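You operate a simulated robot arm through the tools that you are given. There is no shell and no other tool.

The job below is to be done with a simulated robot arm. You get a single attempt, and the scene is never put back.

JOB
Check the Tank jar in the lamp box and log its cloud.
Fine: the lamp burns only under the closed lid; set the yellow slider to the display's word, switch the lamp off and leave the jar inside with the lid closed; the other jars stay. Set down upright: what you pick out.
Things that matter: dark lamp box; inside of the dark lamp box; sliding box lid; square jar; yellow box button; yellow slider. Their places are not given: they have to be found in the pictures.

Only the result counts: the job must be done as asked and must still hold three seconds after the hand-in. Knocking over, shifting, dropping, spilling or breaking anything else fails it. Lids that push on must go on centred and level and be pressed home; caps that screw on are set level and turned clockwise until they are tight.

ROBOT AND FRAMES
A 7-joint arm with a two-finger parallel gripper, fixed in place. Base frame: the origin is at the foot of the arm, x ahead of it, y to its left, z up; the work surface is at about z = 780. Readings come in mm, rad, newtons and seconds.
With the tool pointing down near the work surface it reaches from about 340 to 860 mm from the base axis. Its first joint turns from -2.897 to 2.897 rad. Payload 3.43 kg.
The TCP is the grasp point between the finger pads, 34 mm short of the fingertips. In the tool frame z runs along the fingers and y along their closing line. The gripper opens to 128 mm. The fingers are 24 mm wide and 12 mm thick; the gripper's body (48 by 130 mm) begins 96 mm behind the TCP.
Orientation is told as [roll, pitch, yaw] about the base's x, y, z axes, in that order, counted from this pose: with the fingers straight down and closing along the base's y, the tool's x points along the base's -x, its y along +y and its z along -z.

CONTROLS
- The arm moves only by the tool jog_arm. Its argument "motion" is text: rows parted by semicolons, each of 7 numbers parted by spaces: the gripper command, from -1 (shut) to 1 (fully open), values between in proportion, then the shift along the base's x, y, z in units of 50 mm (1.0 is 50 mm), then the turn, a rotation vector about the base's x, y, z in units of 6 degrees (1.0 is 6 degrees). In form: jaw dx dy dz ax ay az; .... A call has 1 to 20 rows; each row shifts and turns the commanded pose from where the row before left it. A call with a number of a shift or a turn outside -1 to 1 is refused whole. Rows are played at 5 a second. More than 50 mm and 0.15 rad between two rows, or a gripper value outside its range, and nothing of the call is played. Where a pose cannot be reached the arm comes as near as it can. A force on the tool above 50 N (or 10 N above the force at the start of the call, whichever is more), or a blocked arm, ends the call early, and 0.2 s more pass. Each finger travels about 153 mm/s and halts on what it meets, pressing with about 30 N; the grip force reading is that of the motor and also rises with nothing between the fingers. The clock runs only during rows and for 0.2 s after the last one: add rows that do not move to give the fingers time. It gives the time, the measured TCP pose, the force on the tool (base axes), the opening and the grip force at its end, in the units of the frame above (readings bear some noise), with the torque about the TCP (base axes, N m) and any sound that the robot's microphone picked up.
- Cameras (640 x 400 px; columns grow to the right, rows downward): "scene" is fixed at [401.7, 499.9, 1509.6]; the picture's right is [-0.88, -0.47, 0.00], its down [-0.29, 0.56, -0.78] and it looks along [0.36, -0.69, -0.63] (base axes); focal length 369 px, centre (320, 200). "wrist" rides on the gripper at [76, -11, -160] in the tool frame; the picture's right is [0.15, 0.99, 0.00], its down [-0.88, 0.13, -0.46] and it looks along [-0.45, 0.07, 0.89] (tool axes); focal length 234 px, centre (320, 200).
- capture(camera): a new picture of that camera. It takes no simulated time.
- locate(camera, pixels): for up to 12 pixels [column, row] of the newest picture of that camera ("zoom" is the newest enlarged one), the place [x, y, z] in the base frame of the surface seen there, good to about 2 mm. It takes no simulated time.
- close_up(camera, box): a new picture of the part [left, top, right, bottom] of that camera's present view, enlarged. It takes no simulated time.
- finish_job(): hands the job in; it is judged then, once.

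Open the gripper and draw the arm clear of the work before you hand the job in, unless the task says otherwise.

The tools are called as name(argument=value, ...) on one line, values as JSON. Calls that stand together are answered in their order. jog_arm: Moves the arm, as the interface text tells. Its arguments: {"type":"object","properties":{"motion":{"type":"string"}},"required":["motion"]} The other tools are called the same way: capture (camera) takes a picture; locate (camera, pixels) gives the place of the surface under pixels of a picture; close_up (camera, box) takes an enlarged picture of a part of a camera's view; finish_job () hands the job in.

At the start:

```text
clock: 0.0
eef_pos: [553.3, -68.1, 1166.6]
tcp_rot: [0.0, 0.001, 0.0]
force: [-0.1, 0.9, 0.1]
ft_torque: [0.01, -0.02, -0.02]
finger_gap: 128.0
gripper_force: 0.0
```

scene: 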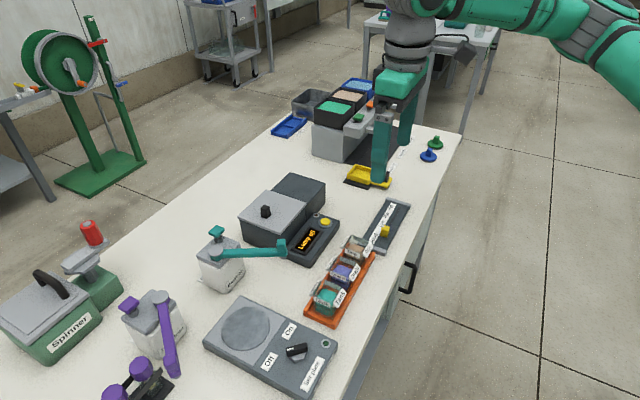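
wrist: 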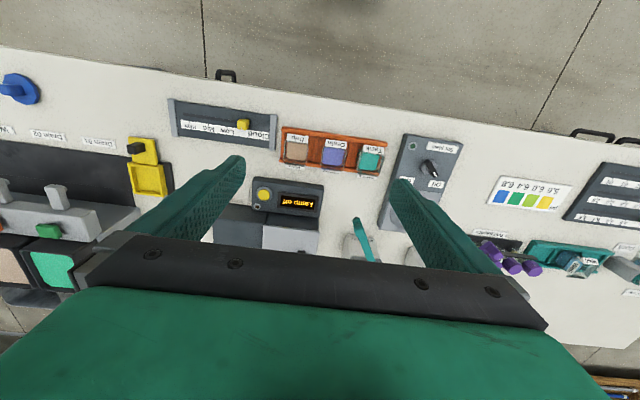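

The scene shows the lamp box near (285,215), its display "Lamp off", the jar rack at (340,285) and the slider at (385,230). I'll take enlarged views of these parts.

close_up(camera="scene", box=[220, 160, 420, 285])

close_up(camera="scene", box=[290, 220, 410, 340])

close_up(camera="wrist", box=[160, 80, 480, 280])

```text
3.20 times, centred on (320, 222) of scene
```

zoom: 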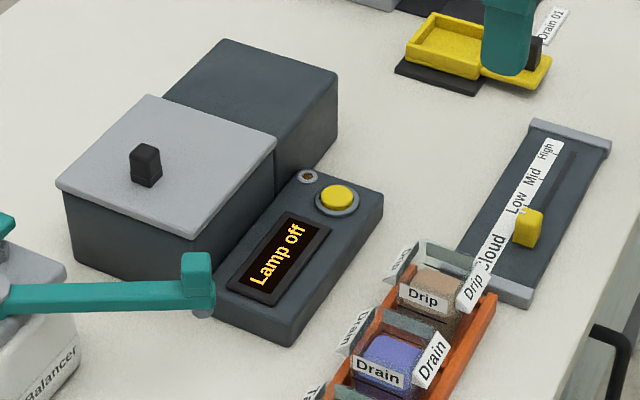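

```text
3.33 times, centred on (350, 280) of scene
```

zoom: 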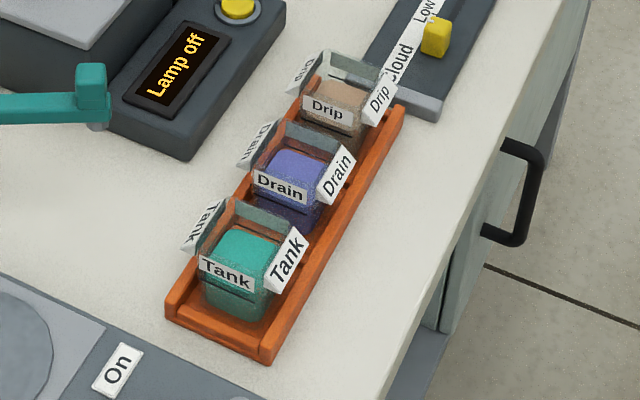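

```text
2.00 times, centred on (320, 180) of wrist
```

zoom: 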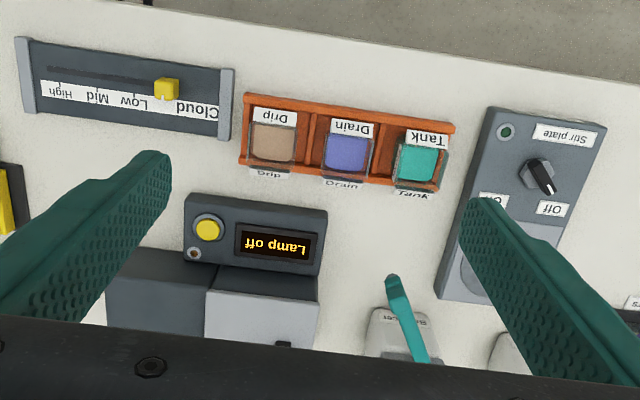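

The Tank jar (teal) sits at the near end of the rack at about (325,300) in the scene. I'll measure the box, lid, knob, button, slider and jar points.

locate(camera="scene", pixels=[[265, 209], [240, 219], [267, 190], [306, 204], [282, 235], [326, 221], [325, 218], [316, 214], [290, 175], [325, 185], [312, 265], [339, 229]])

locate(camera="zoom", pixels=[[165, 85], [167, 98], [62, 92], [97, 97], [140, 103], [195, 110], [415, 160], [347, 153], [272, 140], [208, 228], [25, 75], [228, 105]])

```text
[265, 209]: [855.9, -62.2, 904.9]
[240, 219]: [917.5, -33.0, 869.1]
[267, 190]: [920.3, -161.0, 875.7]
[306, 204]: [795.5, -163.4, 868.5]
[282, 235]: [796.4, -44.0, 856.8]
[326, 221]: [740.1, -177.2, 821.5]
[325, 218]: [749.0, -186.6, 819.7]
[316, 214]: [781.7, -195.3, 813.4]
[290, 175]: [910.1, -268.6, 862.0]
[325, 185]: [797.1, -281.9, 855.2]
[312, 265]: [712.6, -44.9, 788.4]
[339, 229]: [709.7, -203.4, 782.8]
```

```text
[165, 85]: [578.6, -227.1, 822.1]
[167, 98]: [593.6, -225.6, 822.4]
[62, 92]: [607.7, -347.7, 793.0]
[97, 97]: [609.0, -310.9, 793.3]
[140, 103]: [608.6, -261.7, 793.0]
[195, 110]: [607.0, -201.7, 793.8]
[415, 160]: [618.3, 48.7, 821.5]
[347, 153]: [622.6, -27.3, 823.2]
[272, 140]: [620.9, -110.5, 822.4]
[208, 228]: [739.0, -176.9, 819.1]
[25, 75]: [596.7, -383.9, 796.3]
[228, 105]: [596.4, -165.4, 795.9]
```

I now have rough positions: lid x 796–918, y −161…−40, top z≈869, with its knob near (856,−95). I'll move the arm over to view the lid and jars from nearer.

jog_arm(motion="1 0.8 -0.15 -0.55 0 0 0; 1 0.8 -0.15 -0.55 0 0 0; 1 0.8 -0.15 -0.55 0 0 0; 1 0.8 -0.15 -0.55 0 0 0; 1 0 0 0 0 0 0")

capture(camera="wrist")

capture(camera="scene")

```text
clock: 1.2
eef_pos: [713.8, -99.4, 1056.1]
tcp_rot: [0.0, 0.0, -0.001]
force: [0.7, -0.2, 0.4]
ft_torque: [0.0, -0.02, -0.03]
finger_gap: 128.1
gripper_force: 0.0
```

```text
taken
```

wrist: 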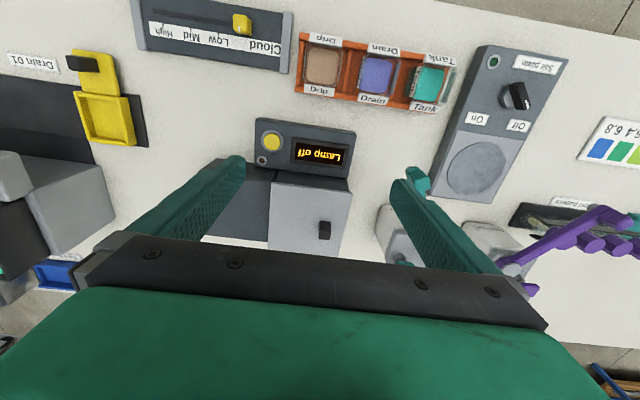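

```text
taken
```

scene: 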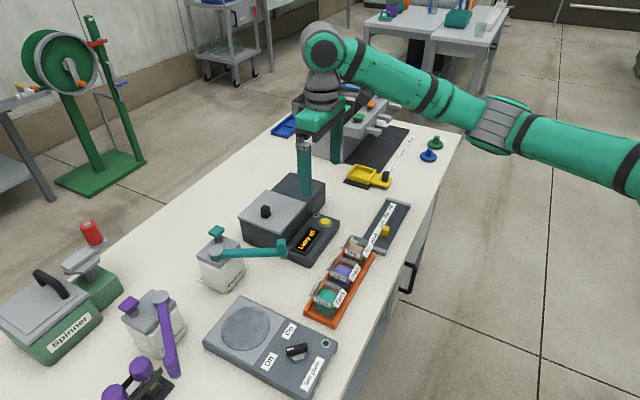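

The lid knob is at (325,230) in the wrist view and the button at (271,142). I'll zoom on the lid and on the rack and measure.

close_up(camera="wrist", box=[230, 110, 390, 260])

locate(camera="wrist", pixels=[[324, 223], [324, 234], [319, 231], [331, 231], [273, 184], [350, 192], [345, 240], [268, 235], [271, 142], [242, 168], [256, 120], [354, 135]])

close_up(camera="wrist", box=[280, 20, 480, 130])

```text
2.67 times, centred on (310, 185) of wrist
```

zoom: 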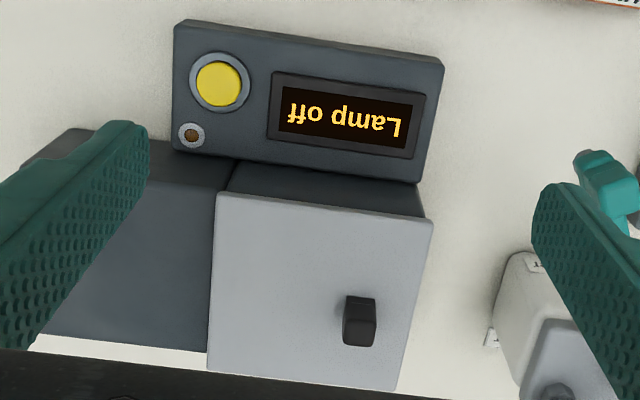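

```text
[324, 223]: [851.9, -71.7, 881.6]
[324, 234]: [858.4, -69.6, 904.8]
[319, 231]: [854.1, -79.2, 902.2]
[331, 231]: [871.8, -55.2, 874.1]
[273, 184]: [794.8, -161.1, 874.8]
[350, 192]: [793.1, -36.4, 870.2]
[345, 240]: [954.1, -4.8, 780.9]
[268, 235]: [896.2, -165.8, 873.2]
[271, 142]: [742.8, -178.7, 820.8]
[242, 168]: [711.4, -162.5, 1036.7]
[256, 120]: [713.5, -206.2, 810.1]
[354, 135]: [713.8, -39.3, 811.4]
```

```text
3.20 times, centred on (380, 75) of wrist
```

zoom: 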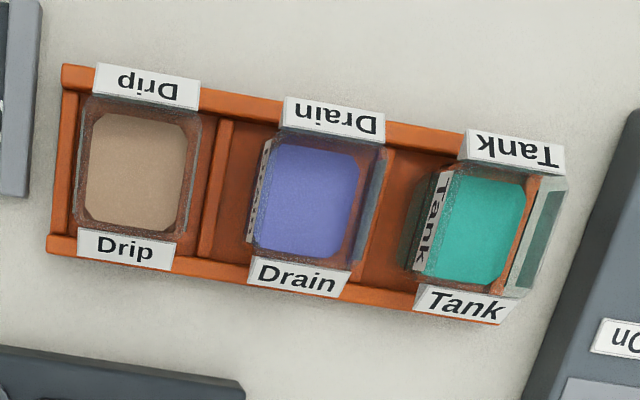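

The jars look like open-topped square glasses with label plates; the rack cells leave gaps on the ±y sides. I'll measure the Tank jar in this zoom.

locate(camera="zoom", pixels=[[485, 240], [515, 150], [465, 305], [450, 170], [535, 180], [430, 270], [510, 295], [555, 190], [520, 285], [400, 170], [385, 270], [545, 240]])

close_up(camera="scene", box=[300, 270, 380, 330])

```text
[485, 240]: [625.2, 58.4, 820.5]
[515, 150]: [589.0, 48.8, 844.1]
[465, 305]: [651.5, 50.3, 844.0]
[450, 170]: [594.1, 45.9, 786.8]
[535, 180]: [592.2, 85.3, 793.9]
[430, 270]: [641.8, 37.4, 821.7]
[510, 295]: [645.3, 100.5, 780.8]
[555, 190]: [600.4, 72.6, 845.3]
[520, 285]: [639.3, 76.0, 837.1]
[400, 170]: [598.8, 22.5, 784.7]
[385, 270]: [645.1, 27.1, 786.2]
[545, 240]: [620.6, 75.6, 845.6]
```

```text
6.67 times, centred on (340, 300) of scene
```

zoom: 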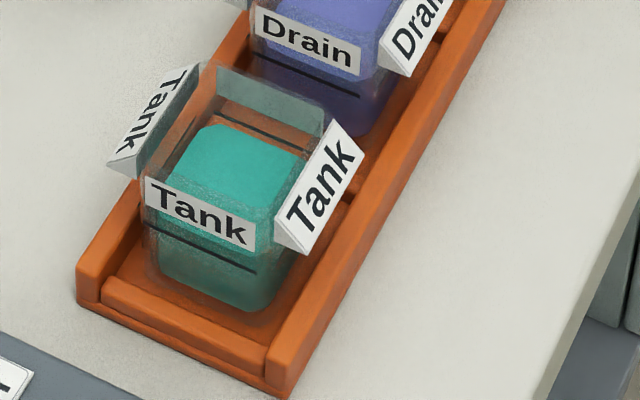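

Jar: rim z≈845, liquid at z≈821, body about x 597–643, y 33–76. Before touching anything I'll move nearer over the lid to measure the knob well.

jog_arm(motion="1 0.86 0.3 -0.55 0 0 0; 1 0.86 0.3 -0.55 0 0 0; 1 0 0 0 0 0 0")

close_up(camera="wrist", box=[220, 90, 420, 240])

close_up(camera="scene", box=[220, 160, 350, 270])

```text
refused: row 1 steps farther than a row can; nothing moved
```

```text
2.67 times, centred on (320, 165) of wrist
```

zoom: 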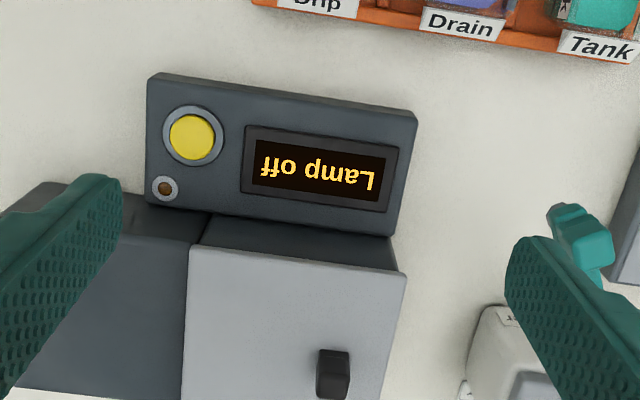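

```text
3.64 times, centred on (285, 215) of scene
```

zoom: 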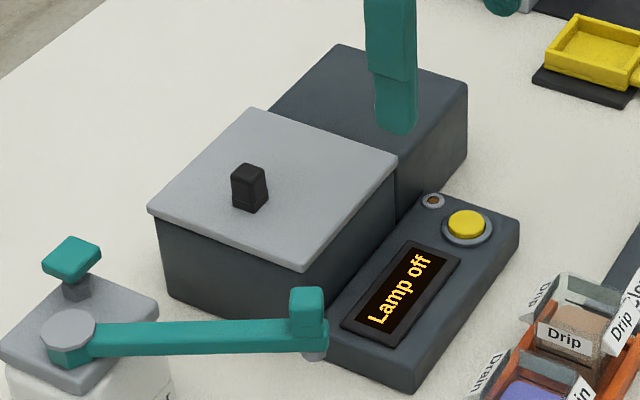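

The move was refused because the step exceeded 50 mm; I'll use smaller steps. I'll also locate the balancer's teal arm (scene (283,245)), since it's close to the box.

jog_arm(motion="1 0.58 0.2 -0.37 0 0 0; 1 0.58 0.2 -0.37 0 0 0; 1 0.58 0.2 -0.37 0 0 0; 1 0 0 0 0 0 0")

close_up(camera="wrist", box=[220, 110, 420, 240])

capture(camera="scene")

locate(camera="scene", pixels=[[282, 242], [284, 252], [250, 252], [220, 232], [220, 260], [316, 214], [325, 221]])

```text
clock: 2.2
eef_pos: [802.8, -69.2, 1003.1]
tcp_rot: [0.0, 0.0, 0.001]
force: [-0.3, 0.1, -0.5]
ft_torque: [0.01, -0.02, 0.01]
finger_gap: 127.9
gripper_force: 0.1
```

```text
3.08 times, centred on (320, 175) of wrist
```

zoom: 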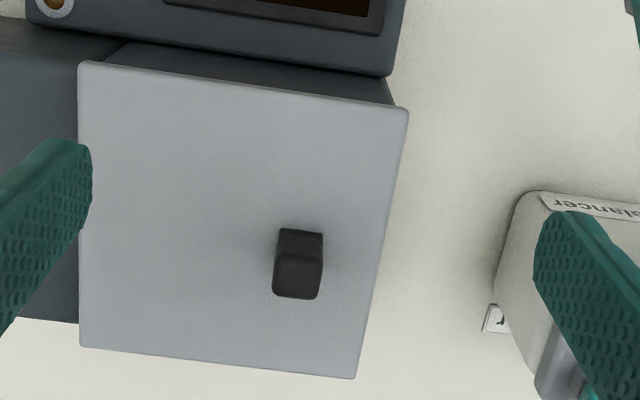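

```text
taken
```

scene: 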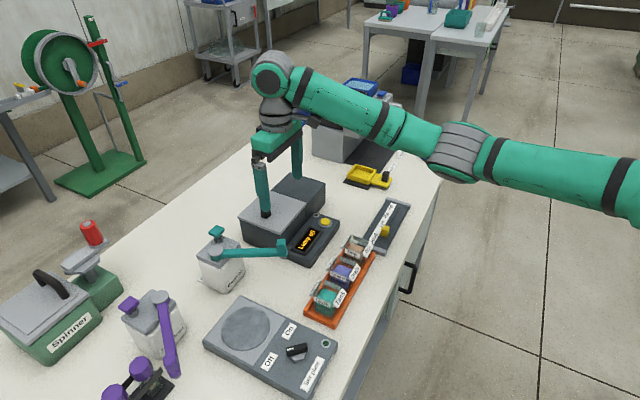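

```text
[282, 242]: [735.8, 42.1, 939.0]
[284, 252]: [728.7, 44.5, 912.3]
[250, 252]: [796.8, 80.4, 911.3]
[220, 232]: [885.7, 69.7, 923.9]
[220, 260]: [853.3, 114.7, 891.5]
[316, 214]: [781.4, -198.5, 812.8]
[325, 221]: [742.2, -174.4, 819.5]
```

The balancer's arm tip is at about (735,42), z up to 940, so I must stay clear of it. Now I'll measure knob edges in this zoom (knob at about (299,265)).

locate(camera="zoom", pixels=[[300, 242], [298, 275], [279, 270], [318, 275], [299, 258], [297, 294], [278, 290], [317, 294], [90, 75], [395, 120], [345, 370], [95, 335]])

```text
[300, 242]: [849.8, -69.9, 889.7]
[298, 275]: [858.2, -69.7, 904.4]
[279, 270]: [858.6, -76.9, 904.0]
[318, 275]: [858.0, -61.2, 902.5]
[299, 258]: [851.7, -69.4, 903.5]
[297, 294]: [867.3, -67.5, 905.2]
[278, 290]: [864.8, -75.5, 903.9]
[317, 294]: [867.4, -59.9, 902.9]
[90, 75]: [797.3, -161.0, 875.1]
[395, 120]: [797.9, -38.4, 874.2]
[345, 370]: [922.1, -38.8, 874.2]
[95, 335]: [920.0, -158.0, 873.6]
```

Knob: x 850–868, y −78…−60, top z 905; lid top z 874. I'll go above the knob with a half-open gripper and check reach there.

jog_arm(motion="-0.1 0.6 0 -0.5 0 0 0; -0.1 0.5 0 -0.5 0 0 0; -0.1 0 0 0 0 0 0; -0.1 0 0 0 0 0 0")

capture(camera="wrist")

```text
clock: 3.2
eef_pos: [855.5, -68.1, 950.7]
tcp_rot: [0.0, 0.001, -0.001]
force: [-1.3, -0.5, 0.7]
ft_torque: [0.01, 0.03, -0.05]
finger_gap: 57.5
gripper_force: 0.1
```

```text
taken
```

wrist: 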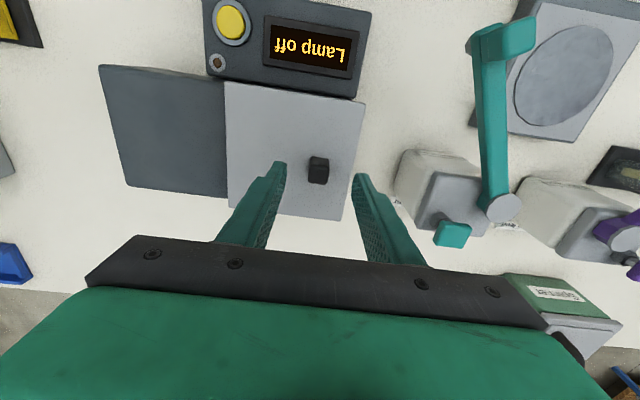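

The pose was reached exactly. I'll test reach at the open end of the slide (y≈−190) at this height before gripping.

jog_arm(motion="-0.1 0 -0.8 -0.2 0 0 0; -0.1 0 -0.8 -0.2 0 0 0; -0.1 0 -0.9 -0.2 0 0 0; -0.1 0 0 0 0 0 0")

```text
clock: 4.2
eef_pos: [854.3, -195.4, 923.6]
tcp_rot: [-0.002, 0.0, -0.001]
force: [-0.1, 0.0, 0.4]
ft_torque: [0.01, -0.02, 0.02]
finger_gap: 57.7
gripper_force: 0.1
```

Reach is fine there within ~3 mm. I'll go up, back over the knob at (851,−69), and lower so the fingertips are at z≈881 astride the knob.

jog_arm(motion="-0.1 0 0 0.7 0 0 0; -0.1 -0.08 0.83 0 0 0 0; -0.1 0 0.83 0 0 0 0; -0.1 0 0.82 0 0 0 0; -0.1 0 0 0 0 0 0; -0.1 0 0 -0.45 0 0 0; -0.1 0 0 -0.4 0 0 0; -0.1 0 0 0 0 0 0")

capture(camera="wrist")

close_up(camera="scene", box=[210, 150, 350, 270])

```text
clock: 6.0
eef_pos: [851.3, -69.9, 914.0]
tcp_rot: [0.0, 0.0, 0.001]
force: [0.3, 0.8, -0.3]
ft_torque: [0.0, -0.03, 0.0]
finger_gap: 57.5
gripper_force: 0.0
```

```text
taken
```

wrist: 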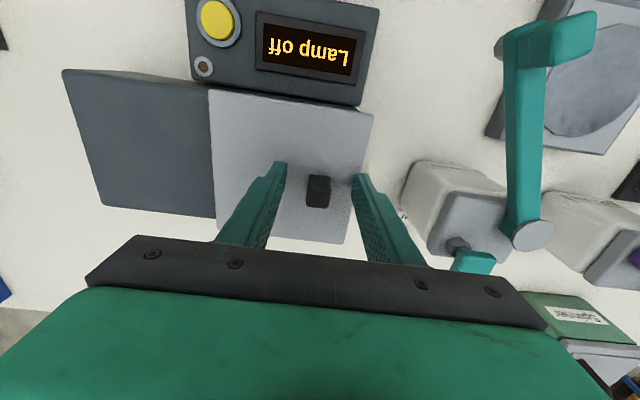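

```text
3.33 times, centred on (280, 210) of scene
```

zoom: 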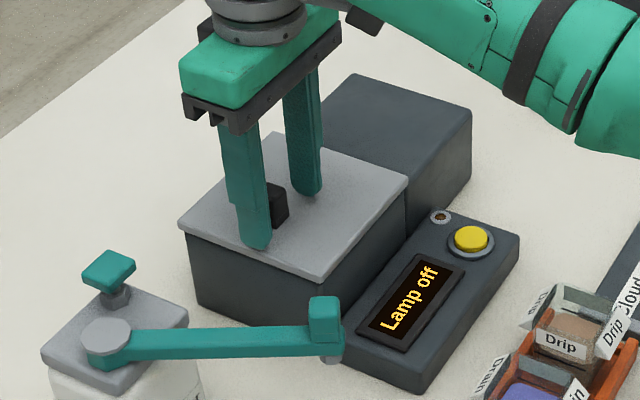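

The fingers straddle the knob with tips just above the lid. I'll close on the knob.

jog_arm(motion="-0.8 0 0 0 0 0 0; -0.9 0 0 0 0 0 0; -1 0 0 0 0 0 0; -1 0 0 0 0 0 0")

```text
clock: 7.0
eef_pos: [850.1, -68.6, 914.0]
tcp_rot: [0.0, 0.0, 0.001]
force: [0.8, 0.6, -2.4]
ft_torque: [-0.01, -0.31, 0.02]
finger_gap: 19.5
gripper_force: 44.6
```

Gripped at 19.5 mm. Now a small slide toward −y to test the direction.

jog_arm(motion="-1 0 -0.2 0 0 0 0; -1 0 -0.3 0 0 0 0; -1 0 0 0 0 0 0")

close_up(camera="scene", box=[210, 150, 350, 270])

```text
clock: 7.8
eef_pos: [851.4, -95.9, 913.3]
tcp_rot: [0.0, 0.0, 0.0]
force: [0.9, -1.2, -0.4]
ft_torque: [0.06, -0.08, -0.01]
finger_gap: 19.7
gripper_force: 44.6
```

```text
3.33 times, centred on (280, 210) of scene
```

zoom: 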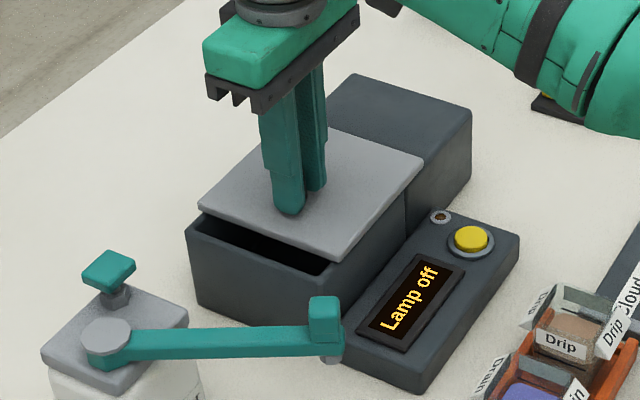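

The lid slides freely toward −y and reveals the dark inside. I'll continue another ~85 mm.

jog_arm(motion="-1 0 -0.45 0 0 0 0; -1 0 -0.45 0 0 0 0; -1 0 -0.45 0 0 0 0; -1 0 -0.4 0 0 0 0; -1 0 0 0 0 0 0")

close_up(camera="scene", box=[210, 150, 350, 270])

```text
clock: 9.0
eef_pos: [850.6, -182.4, 914.1]
tcp_rot: [0.001, 0.002, 0.001]
force: [-13.7, 0.0, 2.1]
ft_torque: [0.02, 0.11, -0.12]
finger_gap: 19.1
gripper_force: 44.9
```

```text
3.33 times, centred on (280, 210) of scene
```

zoom: 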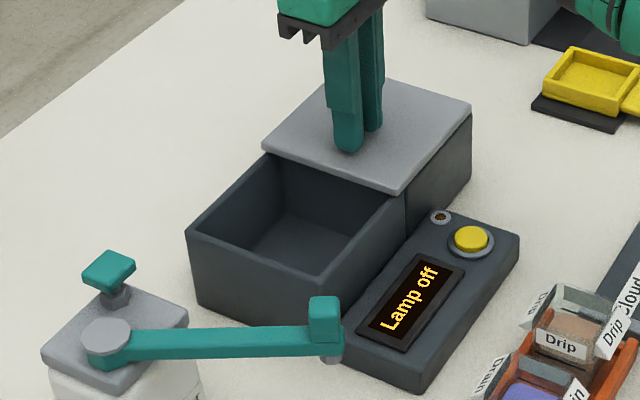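

The box is open: lid edge is now about y −152. I'll release the knob, lift and look into the box.

jog_arm(motion="-0.6 0 0 0 0 0 0; -0.3 0 0 0 0 0 0; -0.3 0 0 0 0 0 0; -0.3 0 0 0.6 0 0 0; -0.3 0 0 0.9 0 0 0; -0.3 -0.6 0.7 0.3 0 0 0; -0.3 -0.6 0.7 0 0 0 0; -0.3 0 0 0 0 0 0")

capture(camera="wrist")

capture(camera="scene")

```text
clock: 10.8
eef_pos: [790.5, -112.2, 1004.5]
tcp_rot: [0.0, 0.001, -0.001]
force: [0.1, 0.3, -0.3]
ft_torque: [-0.04, -0.01, 0.05]
finger_gap: 44.8
gripper_force: 0.1
```

```text
taken
```

wrist: 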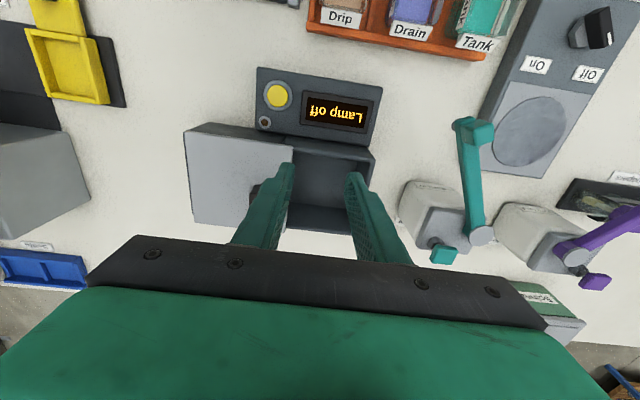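

```text
taken
```

scene: 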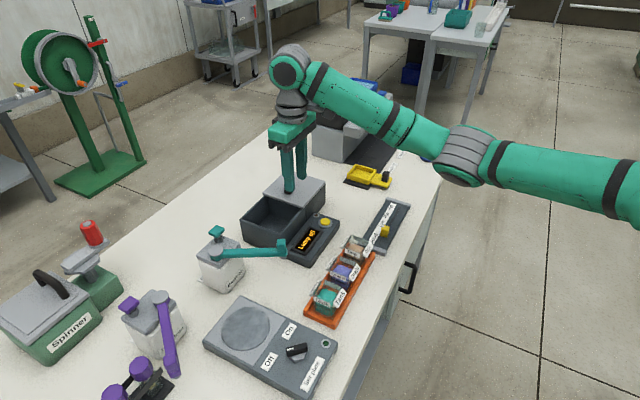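

The box is open with a plain dark interior around (330,185) wrist. I'll zoom in and measure floor, walls and lid edge.

close_up(camera="wrist", box=[170, 110, 390, 245])

locate(camera="wrist", pixels=[[292, 146], [373, 153], [312, 175], [335, 180], [335, 215], [320, 200], [300, 160], [366, 165], [320, 150], [340, 232], [293, 160], [370, 165]])

locate(camera="scene", pixels=[[275, 228], [268, 225], [283, 215], [265, 196], [280, 240], [241, 222], [311, 205], [322, 190], [286, 222], [255, 232]])

```text
2.91 times, centred on (280, 178) of wrist
```

zoom: 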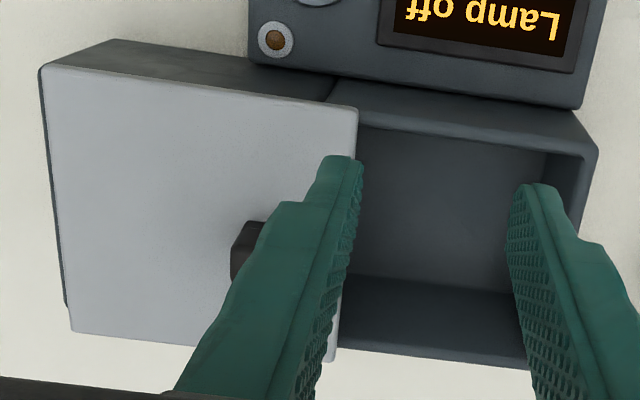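

```text
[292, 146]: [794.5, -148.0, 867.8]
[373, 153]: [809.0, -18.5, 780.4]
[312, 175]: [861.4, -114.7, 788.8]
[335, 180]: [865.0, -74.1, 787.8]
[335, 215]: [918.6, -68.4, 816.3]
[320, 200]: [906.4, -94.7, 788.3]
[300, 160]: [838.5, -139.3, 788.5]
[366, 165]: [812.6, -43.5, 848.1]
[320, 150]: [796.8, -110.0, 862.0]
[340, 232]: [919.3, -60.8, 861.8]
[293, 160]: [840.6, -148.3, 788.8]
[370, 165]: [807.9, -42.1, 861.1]
```

```text
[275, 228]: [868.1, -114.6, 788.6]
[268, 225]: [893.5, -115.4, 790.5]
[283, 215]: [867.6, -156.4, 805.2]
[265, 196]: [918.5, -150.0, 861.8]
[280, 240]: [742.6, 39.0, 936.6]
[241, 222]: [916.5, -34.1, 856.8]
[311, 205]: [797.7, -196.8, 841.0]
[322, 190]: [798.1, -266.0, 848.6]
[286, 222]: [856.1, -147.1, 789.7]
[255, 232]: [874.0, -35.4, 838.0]
```

Interior floor z≈788, x 803–918, y −157…−43, rim z 862; the open gap is y −148…−43. Next I'll move back over the rack to view the Tank jar closely.

jog_arm(motion="0 -0.95 0 0 0 0 0; 0 -0.95 0 0 0 0 0; 0 -0.95 0 0 0 0 0; 0 -0.95 0 0 0 0 0; 0 -0.9 0.3 0 0 0 0; 0 0 0.95 0 0 0 0; 0 0 0.95 0 0 0 0; 0 0 0.95 -0.2 0 0 0; 0 0 0 -0.5 0 0 0; 0 0 0 0 0 0 0")

capture(camera="wrist")

capture(camera="scene")

```text
clock: 13.0
eef_pos: [556.3, 44.8, 966.6]
tcp_rot: [0.0, -0.001, -0.002]
force: [-0.6, 0.4, 1.0]
ft_torque: [0.02, 0.03, 0.01]
finger_gap: 64.0
gripper_force: 0.1
```

```text
taken
```

wrist: 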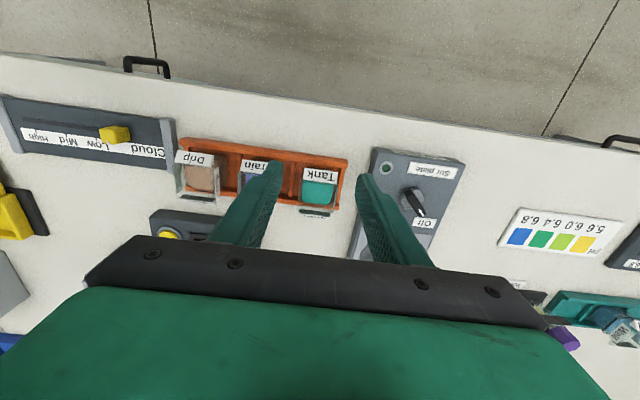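

```text
taken
```

scene: 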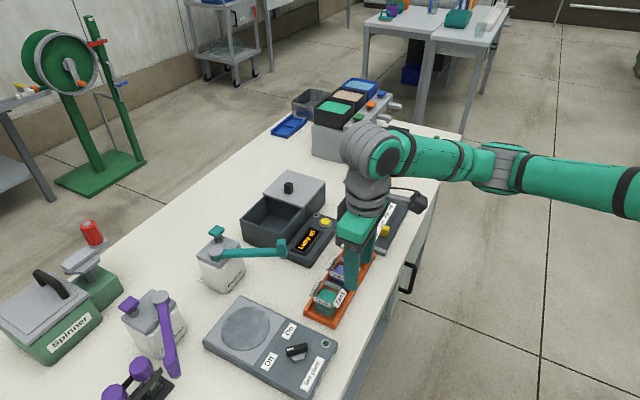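

The Tank jar is between the fingers at about (319,190) in the wrist view. I'll zoom in and measure its sides and the cell walls.

close_up(camera="wrist", box=[240, 140, 380, 228])

close_up(camera="scene", box=[295, 265, 385, 335])

```text
4.55 times, centred on (310, 184) of wrist
```

zoom: 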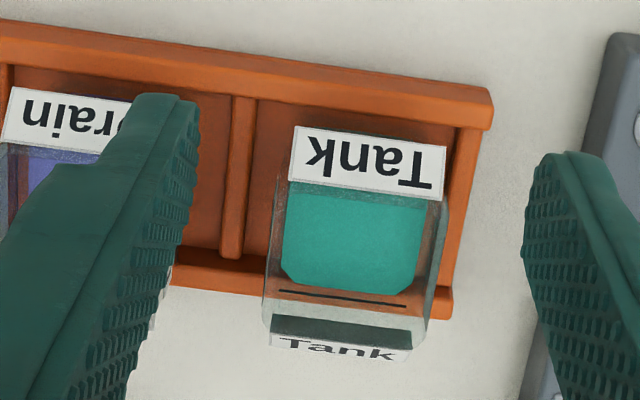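

```text
5.71 times, centred on (340, 300) of scene
```

zoom: 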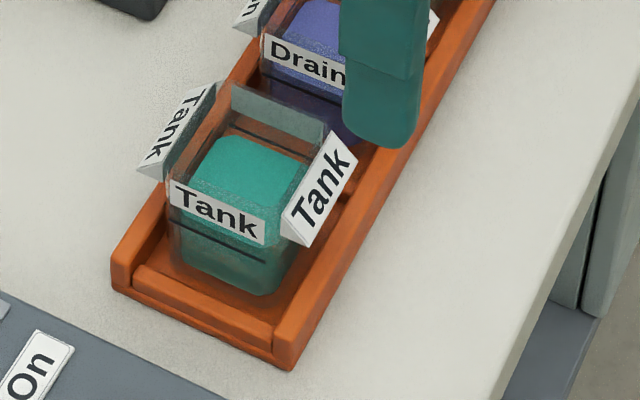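

I'll measure points on the scene zoom (labels at (215,210) and (320,190), rack walls), then redo the wrist zoom.

locate(camera="zoom", pixels=[[175, 195], [262, 230], [215, 225], [240, 95], [320, 130], [330, 140], [300, 240], [180, 90], [150, 165], [205, 325], [125, 265], [280, 345]])

close_up(camera="wrist", box=[270, 140, 370, 228])

locate(camera="wrist", pixels=[[304, 176], [337, 180], [301, 205], [332, 210], [300, 190], [335, 195], [293, 175], [293, 195], [340, 180], [336, 205], [302, 215], [330, 218]])

```text
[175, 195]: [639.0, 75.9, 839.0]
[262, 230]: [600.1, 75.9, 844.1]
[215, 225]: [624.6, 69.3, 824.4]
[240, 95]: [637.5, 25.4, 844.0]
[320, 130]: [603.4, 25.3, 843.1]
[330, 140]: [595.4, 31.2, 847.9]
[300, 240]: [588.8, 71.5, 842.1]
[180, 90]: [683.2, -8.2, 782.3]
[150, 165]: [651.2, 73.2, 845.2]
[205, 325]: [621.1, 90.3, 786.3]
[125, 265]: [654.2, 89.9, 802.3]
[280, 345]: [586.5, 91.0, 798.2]
```

```text
4.55 times, centred on (320, 184) of wrist
```

zoom: 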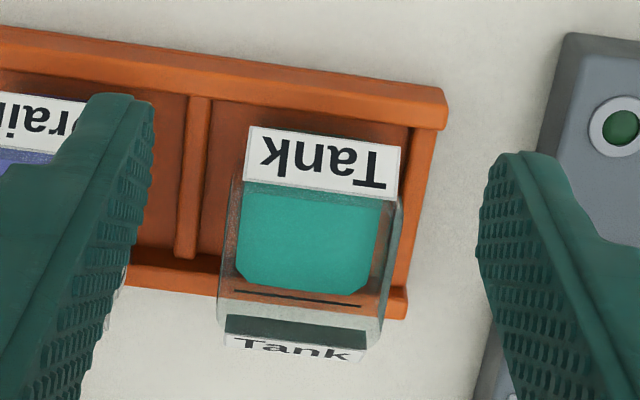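

```text
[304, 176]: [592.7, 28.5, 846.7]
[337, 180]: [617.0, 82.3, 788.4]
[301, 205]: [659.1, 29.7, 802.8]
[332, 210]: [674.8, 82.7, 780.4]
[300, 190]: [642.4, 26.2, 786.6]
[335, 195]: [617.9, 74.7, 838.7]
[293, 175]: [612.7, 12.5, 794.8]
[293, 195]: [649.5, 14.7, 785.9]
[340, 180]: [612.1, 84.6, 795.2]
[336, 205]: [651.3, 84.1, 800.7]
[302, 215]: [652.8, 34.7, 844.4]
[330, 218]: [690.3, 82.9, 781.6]
```

Jar centre is about (620, 50.5), faces y≈25 and 76, rim z 845; dividers are low (z 795). I'll align above it with the gripper open 66 mm and check before lowering.

jog_arm(motion="0.03 0.64 0.05 0 0 0 0; 0.03 0.64 0.05 0 0 0 0; 0.03 0 0 -0.8 0 0 0; 0.03 0 0 -0.4 0 0 0; 0.03 0 0 0 0 0 0; 0.03 0 0 0 0 0 0")

capture(camera="wrist")

close_up(camera="scene", box=[295, 235, 395, 335])

```text
clock: 14.4
eef_pos: [619.0, 51.3, 905.7]
tcp_rot: [-0.001, 0.002, 0.0]
force: [-0.3, 0.0, 0.1]
ft_torque: [0.0, -0.04, 0.02]
finger_gap: 65.9
gripper_force: 0.1
```

```text
taken
```

wrist: 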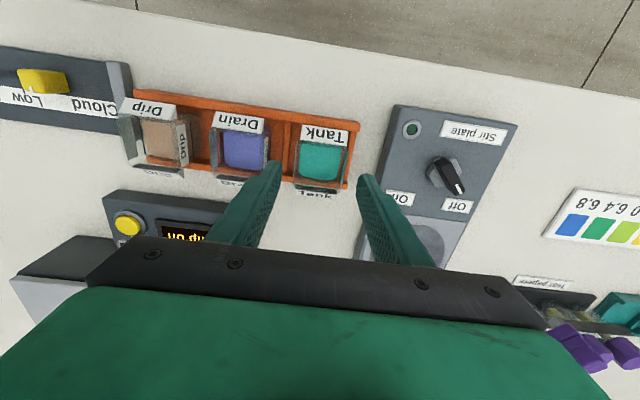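

```text
4.00 times, centred on (345, 285) of scene
```

zoom: 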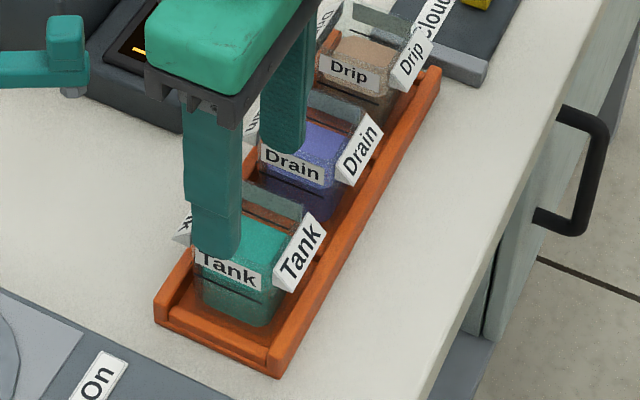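

The display is partly hidden at (185,232) in the wrist view; I'll zoom to read it, and look at finger alignment from close.

close_up(camera="wrist", box=[100, 180, 240, 250])

close_up(camera="wrist", box=[230, 100, 410, 240])

```text
4.57 times, centred on (170, 215) of wrist
```

zoom: 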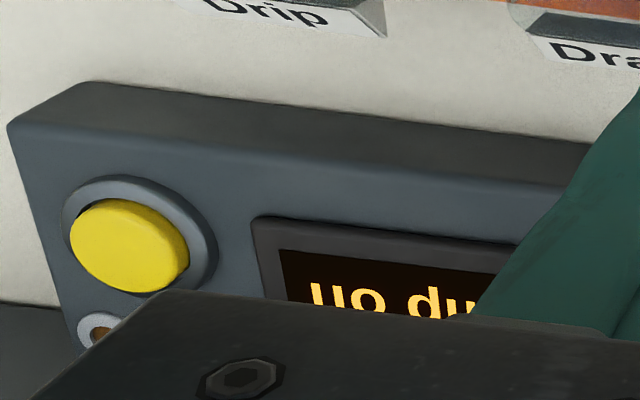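

```text
2.86 times, centred on (320, 170) of wrist
```

zoom: 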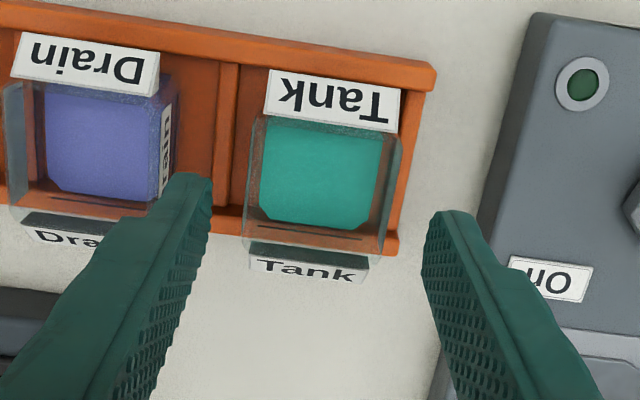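

The display is just partially hidden ("Lamp off"). I'll check the jar's glass edges in this zoom for exact centring.

locate(camera="zoom", pixels=[[247, 200], [390, 200], [256, 150], [396, 160], [245, 232], [384, 240], [320, 180], [173, 110], [166, 160], [225, 140], [270, 75], [395, 130]])

```text
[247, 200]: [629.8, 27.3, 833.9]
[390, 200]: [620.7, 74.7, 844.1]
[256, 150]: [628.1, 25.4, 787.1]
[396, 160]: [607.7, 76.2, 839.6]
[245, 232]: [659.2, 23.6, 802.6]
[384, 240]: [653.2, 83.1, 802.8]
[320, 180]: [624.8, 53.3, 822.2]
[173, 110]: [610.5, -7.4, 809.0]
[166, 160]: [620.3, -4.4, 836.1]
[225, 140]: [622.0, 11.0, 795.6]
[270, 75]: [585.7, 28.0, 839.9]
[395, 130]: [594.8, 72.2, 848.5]
```

Jar faces are at y 26 and 75.5, centre 50.7; the gripper is centred at ~51. Lowering to TCP z≈843 (tips ≈809, above the dividers).

jog_arm(motion="0.03 0 0 -0.4 0 0 0; 0.03 0 0 -0.4 0 0 0; 0.03 0 0 -0.3 0 0 0; 0.03 0 0 -0.16 0 0 0; 0.03 0 0 0 0 0 0")

close_up(camera="scene", box=[285, 225, 395, 335])

close_up(camera="wrist", box=[230, 100, 410, 240])

```text
clock: 15.6
eef_pos: [620.3, 51.1, 845.8]
tcp_rot: [0.001, 0.0, 0.0]
force: [0.8, -0.3, -0.6]
ft_torque: [0.02, -0.01, 0.03]
finger_gap: 66.2
gripper_force: 0.0
```

```text
3.64 times, centred on (340, 280) of scene
```

zoom: 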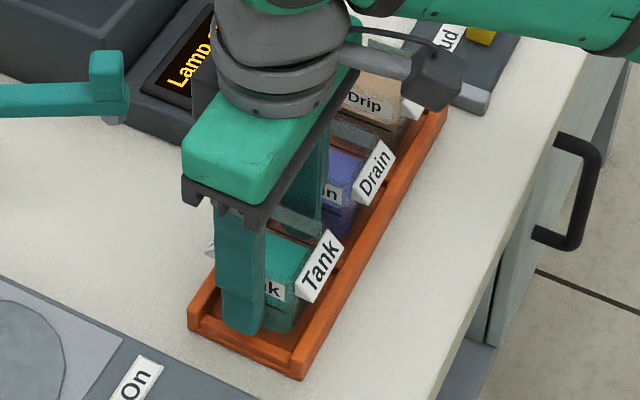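

```text
2.86 times, centred on (320, 170) of wrist
```

zoom: 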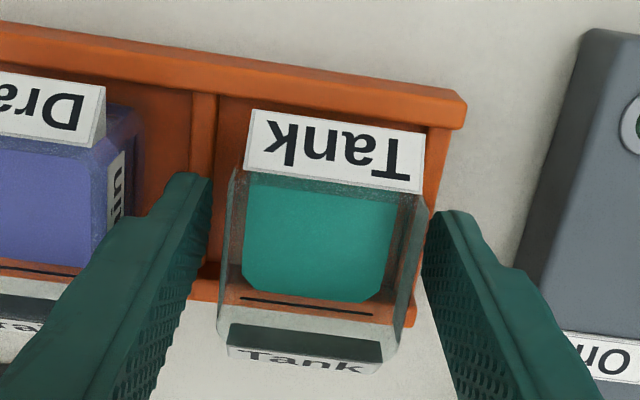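

No contact so far and both fingers flank the jar evenly. I'll close slowly on it.

jog_arm(motion="-0.08 0 0 0 0 0 0; -0.15 0 0 0 0 0 0; -0.2 0 0 0 0 0 0; -0.3 0 0 0 0 0 0; -0.5 0 0 0 0 0 0; -0.7 0 0 0 0 0 0; -0.7 0 0 0 0 0 0")

close_up(camera="wrist", box=[230, 100, 410, 240])

```text
clock: 17.2
eef_pos: [619.9, 51.0, 845.6]
tcp_rot: [0.0, 0.0, -0.001]
force: [-0.4, 0.6, 0.9]
ft_torque: [0.03, 0.03, -0.01]
finger_gap: 48.7
gripper_force: 29.8
```

```text
2.86 times, centred on (320, 170) of wrist
```

zoom: 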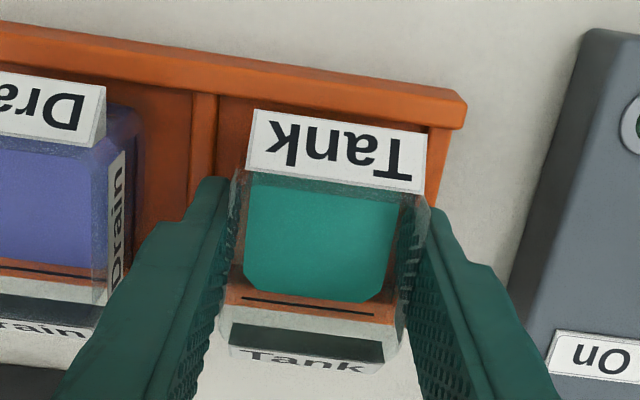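

Gripped at 48.7 mm with 30 N. I'll lift gently straight up and check that the jar comes along upright.

jog_arm(motion="-0.7 0 0 0.1 0 0 0; -0.7 0 0 0.2 0 0 0; -0.7 0 0 0.3 0 0 0; -0.7 0 0 0.4 0 0 0; -0.7 0 0 0.4 0 0 0; -0.7 0 0 0.4 0 0 0; -0.7 0 0 0.3 0 0 0; -0.7 0 0 0.2 0 0 0; -0.7 0 0 0.1 0 0 0; -0.7 0 0 0 0 0 0")

capture(camera="scene")

close_up(camera="wrist", box=[230, 100, 410, 240])

```text
clock: 19.4
eef_pos: [622.6, 50.5, 965.9]
tcp_rot: [0.0, 0.0, 0.002]
force: [0.5, -0.4, -0.8]
ft_torque: [-0.06, -0.03, 0.04]
finger_gap: 48.8
gripper_force: 30.1
```

```text
taken
```

scene: 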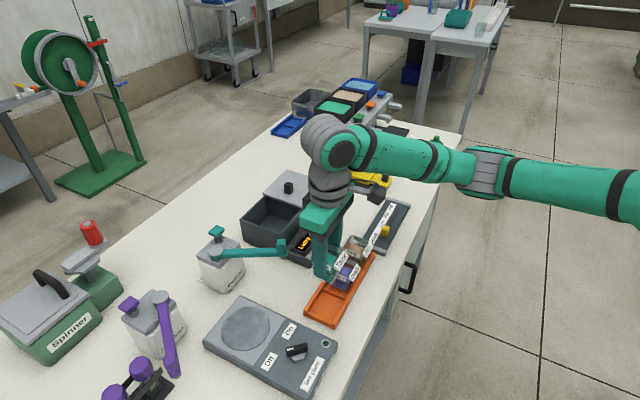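

```text
2.86 times, centred on (320, 170) of wrist
```

zoom: 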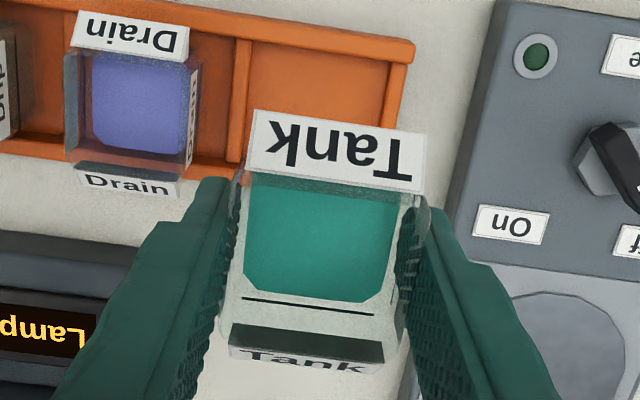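

The Tank jar is up and upright (bottom ≈ z 908). I'll move it toward −y over the rack first (clear of the balancer arm), then forward to above the box opening.

jog_arm(motion="-0.7 0 -0.15 0 0 0 0; -0.7 0 -0.3 0 0 0 0; -0.7 0 -0.45 0 0 0 0; -0.7 0 -0.5 0 0 0 0; -0.7 0 -0.5 0 0 0 0; -0.7 0 -0.45 0 0 0 0; -0.7 0 -0.35 0 0 0 0; -0.7 0 -0.2 0 0 0 0; -0.7 0.1 -0.04 0 0 0 0; -0.7 0.3 0 0 0 0 0; -0.7 0.45 0 0 0 0 0; -0.7 0.6 0 0 0 0 0; -0.7 0.6 0 0 0 0 0; -0.7 0.6 0 0 0 0 0; -0.7 0.6 0 0 0 0 0; -0.7 0.5 0 0 0 0 0; -0.7 0.4 0 0 0 0 0; -0.7 0.2 0 0 0 0 0; -0.7 0.09 0 0 0 0 0; -0.7 0 0 0 0 0 0")

capture(camera="wrist")

close_up(camera="scene", box=[210, 130, 350, 270])

```text
clock: 23.6
eef_pos: [842.1, -96.4, 967.0]
tcp_rot: [-0.001, 0.002, 0.0]
force: [0.5, 0.0, -1.0]
ft_torque: [0.01, 0.0, 0.02]
finger_gap: 48.8
gripper_force: 30.2
```

```text
taken
```

wrist: 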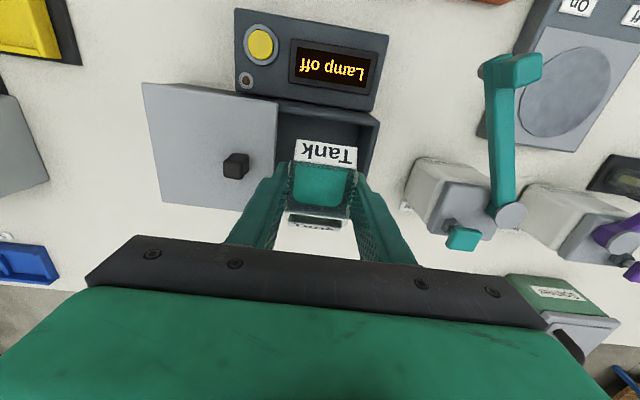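

```text
2.86 times, centred on (280, 200) of scene
```

zoom: 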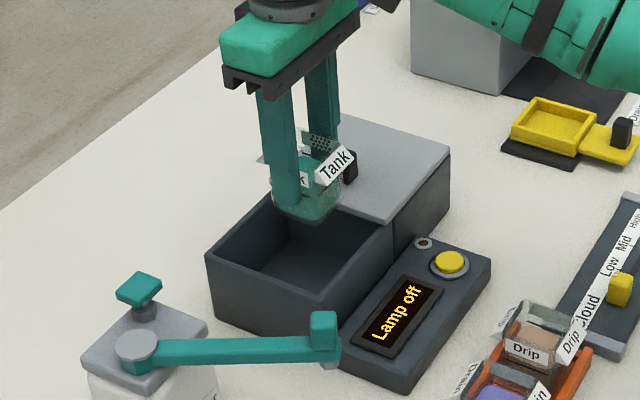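

The jar is above the opening at (842,−96). I'll lower it gently to about 3 mm above the floor.

jog_arm(motion="-0.7 0 0 -0.1 0 0 0; -0.7 0 0 -0.3 0 0 0; -0.7 0 0 -0.4 0 0 0; -0.7 0 0 -0.4 0 0 0; -0.7 0 0 -0.4 0 0 0; -0.7 0 0 -0.3 0 0 0; -0.7 0 0 -0.2 0 0 0; -0.7 0 0 -0.1 0 0 0; -0.7 0 0 -0.05 0 0 0; -0.7 0 0 0 0 0 0")

close_up(camera="scene", box=[210, 130, 350, 270])

capture(camera="wrist")

```text
clock: 25.8
eef_pos: [842.1, -95.9, 853.9]
tcp_rot: [0.0, 0.0, 0.001]
force: [-0.2, 0.5, -1.5]
ft_torque: [-0.01, -0.04, 0.01]
finger_gap: 49.0
gripper_force: 30.0
```

```text
2.86 times, centred on (280, 200) of scene
```

zoom: 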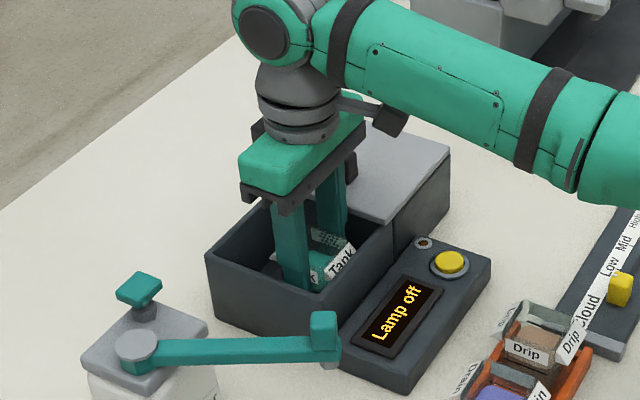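

```text
taken
```

wrist: 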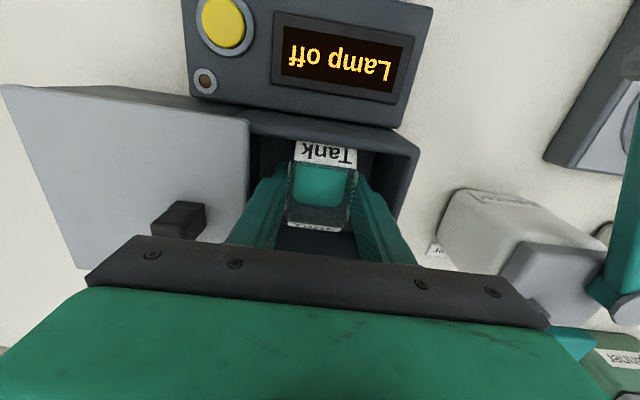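

TCP is at z≈853.5, with about 5 mm left. I'll lower in small steps and watch the vertical force.

jog_arm(motion="-0.7 0 0 -0.03 0 0 0; -0.7 0 0 -0.03 0 0 0; -0.7 0 0 -0.02 0 0 0; -0.7 0 0 0 0 0 0; -0.7 0 0 0 0 0 0")

```text
clock: 27.0
eef_pos: [843.8, -95.5, 849.5]
tcp_rot: [-0.001, 0.001, 0.0]
force: [-0.1, 0.1, -0.5]
ft_torque: [0.01, -0.02, 0.0]
finger_gap: 49.0
gripper_force: 30.2
```

jog_arm(motion="-0.7 0 0 -0.02 0 0 0; -0.7 0 0 -0.01 0 0 0; -0.7 0 0 0 0 0 0; -0.7 0 0 0 0 0 0")

```text
clock: 28.0
eef_pos: [841.8, -95.2, 847.1]
tcp_rot: [0.0, 0.0, -0.001]
force: [0.0, 0.1, -1.3]
ft_torque: [0.0, -0.01, 0.01]
finger_gap: 49.0
gripper_force: 29.5
```

The force is still about −1 N at commanded z≈847.6, so no clear contact yet. I'll go down another 1–1.5 mm and watch.

jog_arm(motion="-0.7 0 0 -0.02 0 0 0; -0.7 0 0 0 0 0 0; -0.7 0 0 0 0 0 0")

```text
clock: 28.8
eef_pos: [842.1, -95.0, 847.6]
tcp_rot: [0.002, 0.0, 0.001]
force: [-0.6, -1.4, 3.8]
ft_torque: [-0.01, 0.09, 0.03]
finger_gap: 49.0
gripper_force: 30.1
```

Vertical force rose to +3.8 N: the jar stands on the floor. I'll open slowly to ~62 mm and lift straight out.

jog_arm(motion="-0.2 0 0 0 0 0 0; -0.12 0 0 0 0 0 0; -0.05 0 0 0 0 0 0; -0.03 0 0 0 0 0 0; -0.03 0 0 0 0 0 0")

capture(camera="wrist")

```text
clock: 30.0
eef_pos: [841.7, -96.8, 846.3]
tcp_rot: [0.001, 0.0, 0.0]
force: [-0.5, -0.6, -0.4]
ft_torque: [0.0, -0.02, -0.01]
finger_gap: 62.1
gripper_force: 0.1
```

```text
taken
```

wrist: 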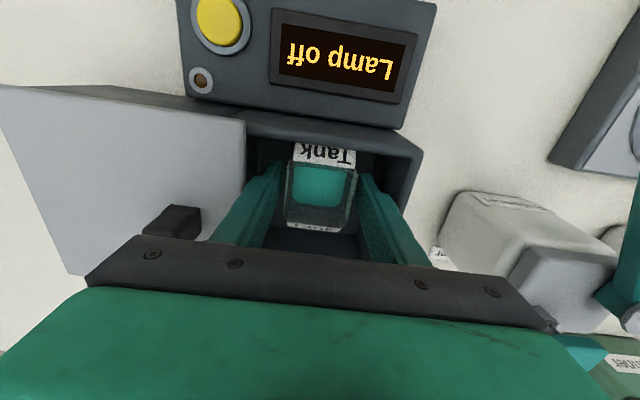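

The jar stands free between the fingers. I'll lift straight up to z≈960 and check the jar.

jog_arm(motion="-0.03 0 0 0.2 0 0 0; -0.03 0 0 0.4 0 0 0; -0.03 0 0 0.6 0 0 0; -0.03 0 0 0.6 0 0 0; -0.03 0 0 0.5 0 0 0; -0.03 0 0 0 0 0 0")

capture(camera="wrist")

close_up(camera="scene", box=[220, 160, 350, 270])

```text
clock: 31.4
eef_pos: [841.4, -96.7, 962.4]
tcp_rot: [0.0, 0.0, 0.0]
force: [-0.3, 0.1, -0.1]
ft_torque: [0.04, -0.02, 0.01]
finger_gap: 62.1
gripper_force: 0.0
```

```text
taken
```

wrist: 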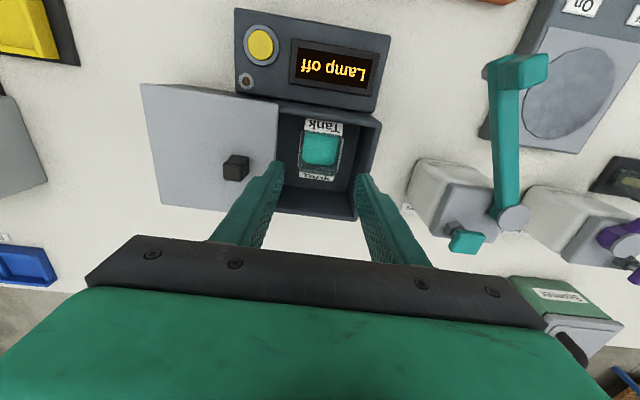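

```text
3.64 times, centred on (285, 215) of scene
```

zoom: 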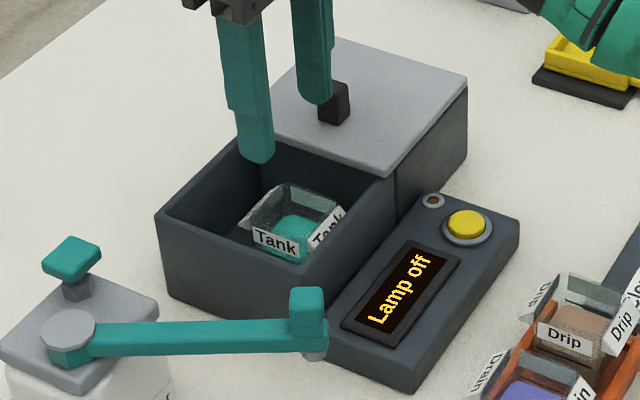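

The jar stands upright in the box. I'll measure the jar's rim and the knob's present place.

locate(camera="zoom", pixels=[[255, 235], [300, 250], [335, 210], [330, 90], [333, 110], [275, 230]])

locate(camera="wrist", pixels=[[236, 172], [236, 161], [276, 108], [145, 90], [277, 130], [277, 120], [228, 165], [247, 165]])

```text
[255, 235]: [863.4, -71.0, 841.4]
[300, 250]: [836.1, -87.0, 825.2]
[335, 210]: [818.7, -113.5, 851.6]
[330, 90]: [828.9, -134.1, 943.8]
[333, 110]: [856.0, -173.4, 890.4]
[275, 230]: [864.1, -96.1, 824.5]
```

```text
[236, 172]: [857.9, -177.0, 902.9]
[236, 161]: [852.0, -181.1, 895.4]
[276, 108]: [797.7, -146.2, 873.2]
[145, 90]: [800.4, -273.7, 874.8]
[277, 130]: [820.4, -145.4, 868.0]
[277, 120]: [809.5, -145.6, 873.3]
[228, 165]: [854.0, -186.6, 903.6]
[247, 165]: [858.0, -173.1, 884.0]
```

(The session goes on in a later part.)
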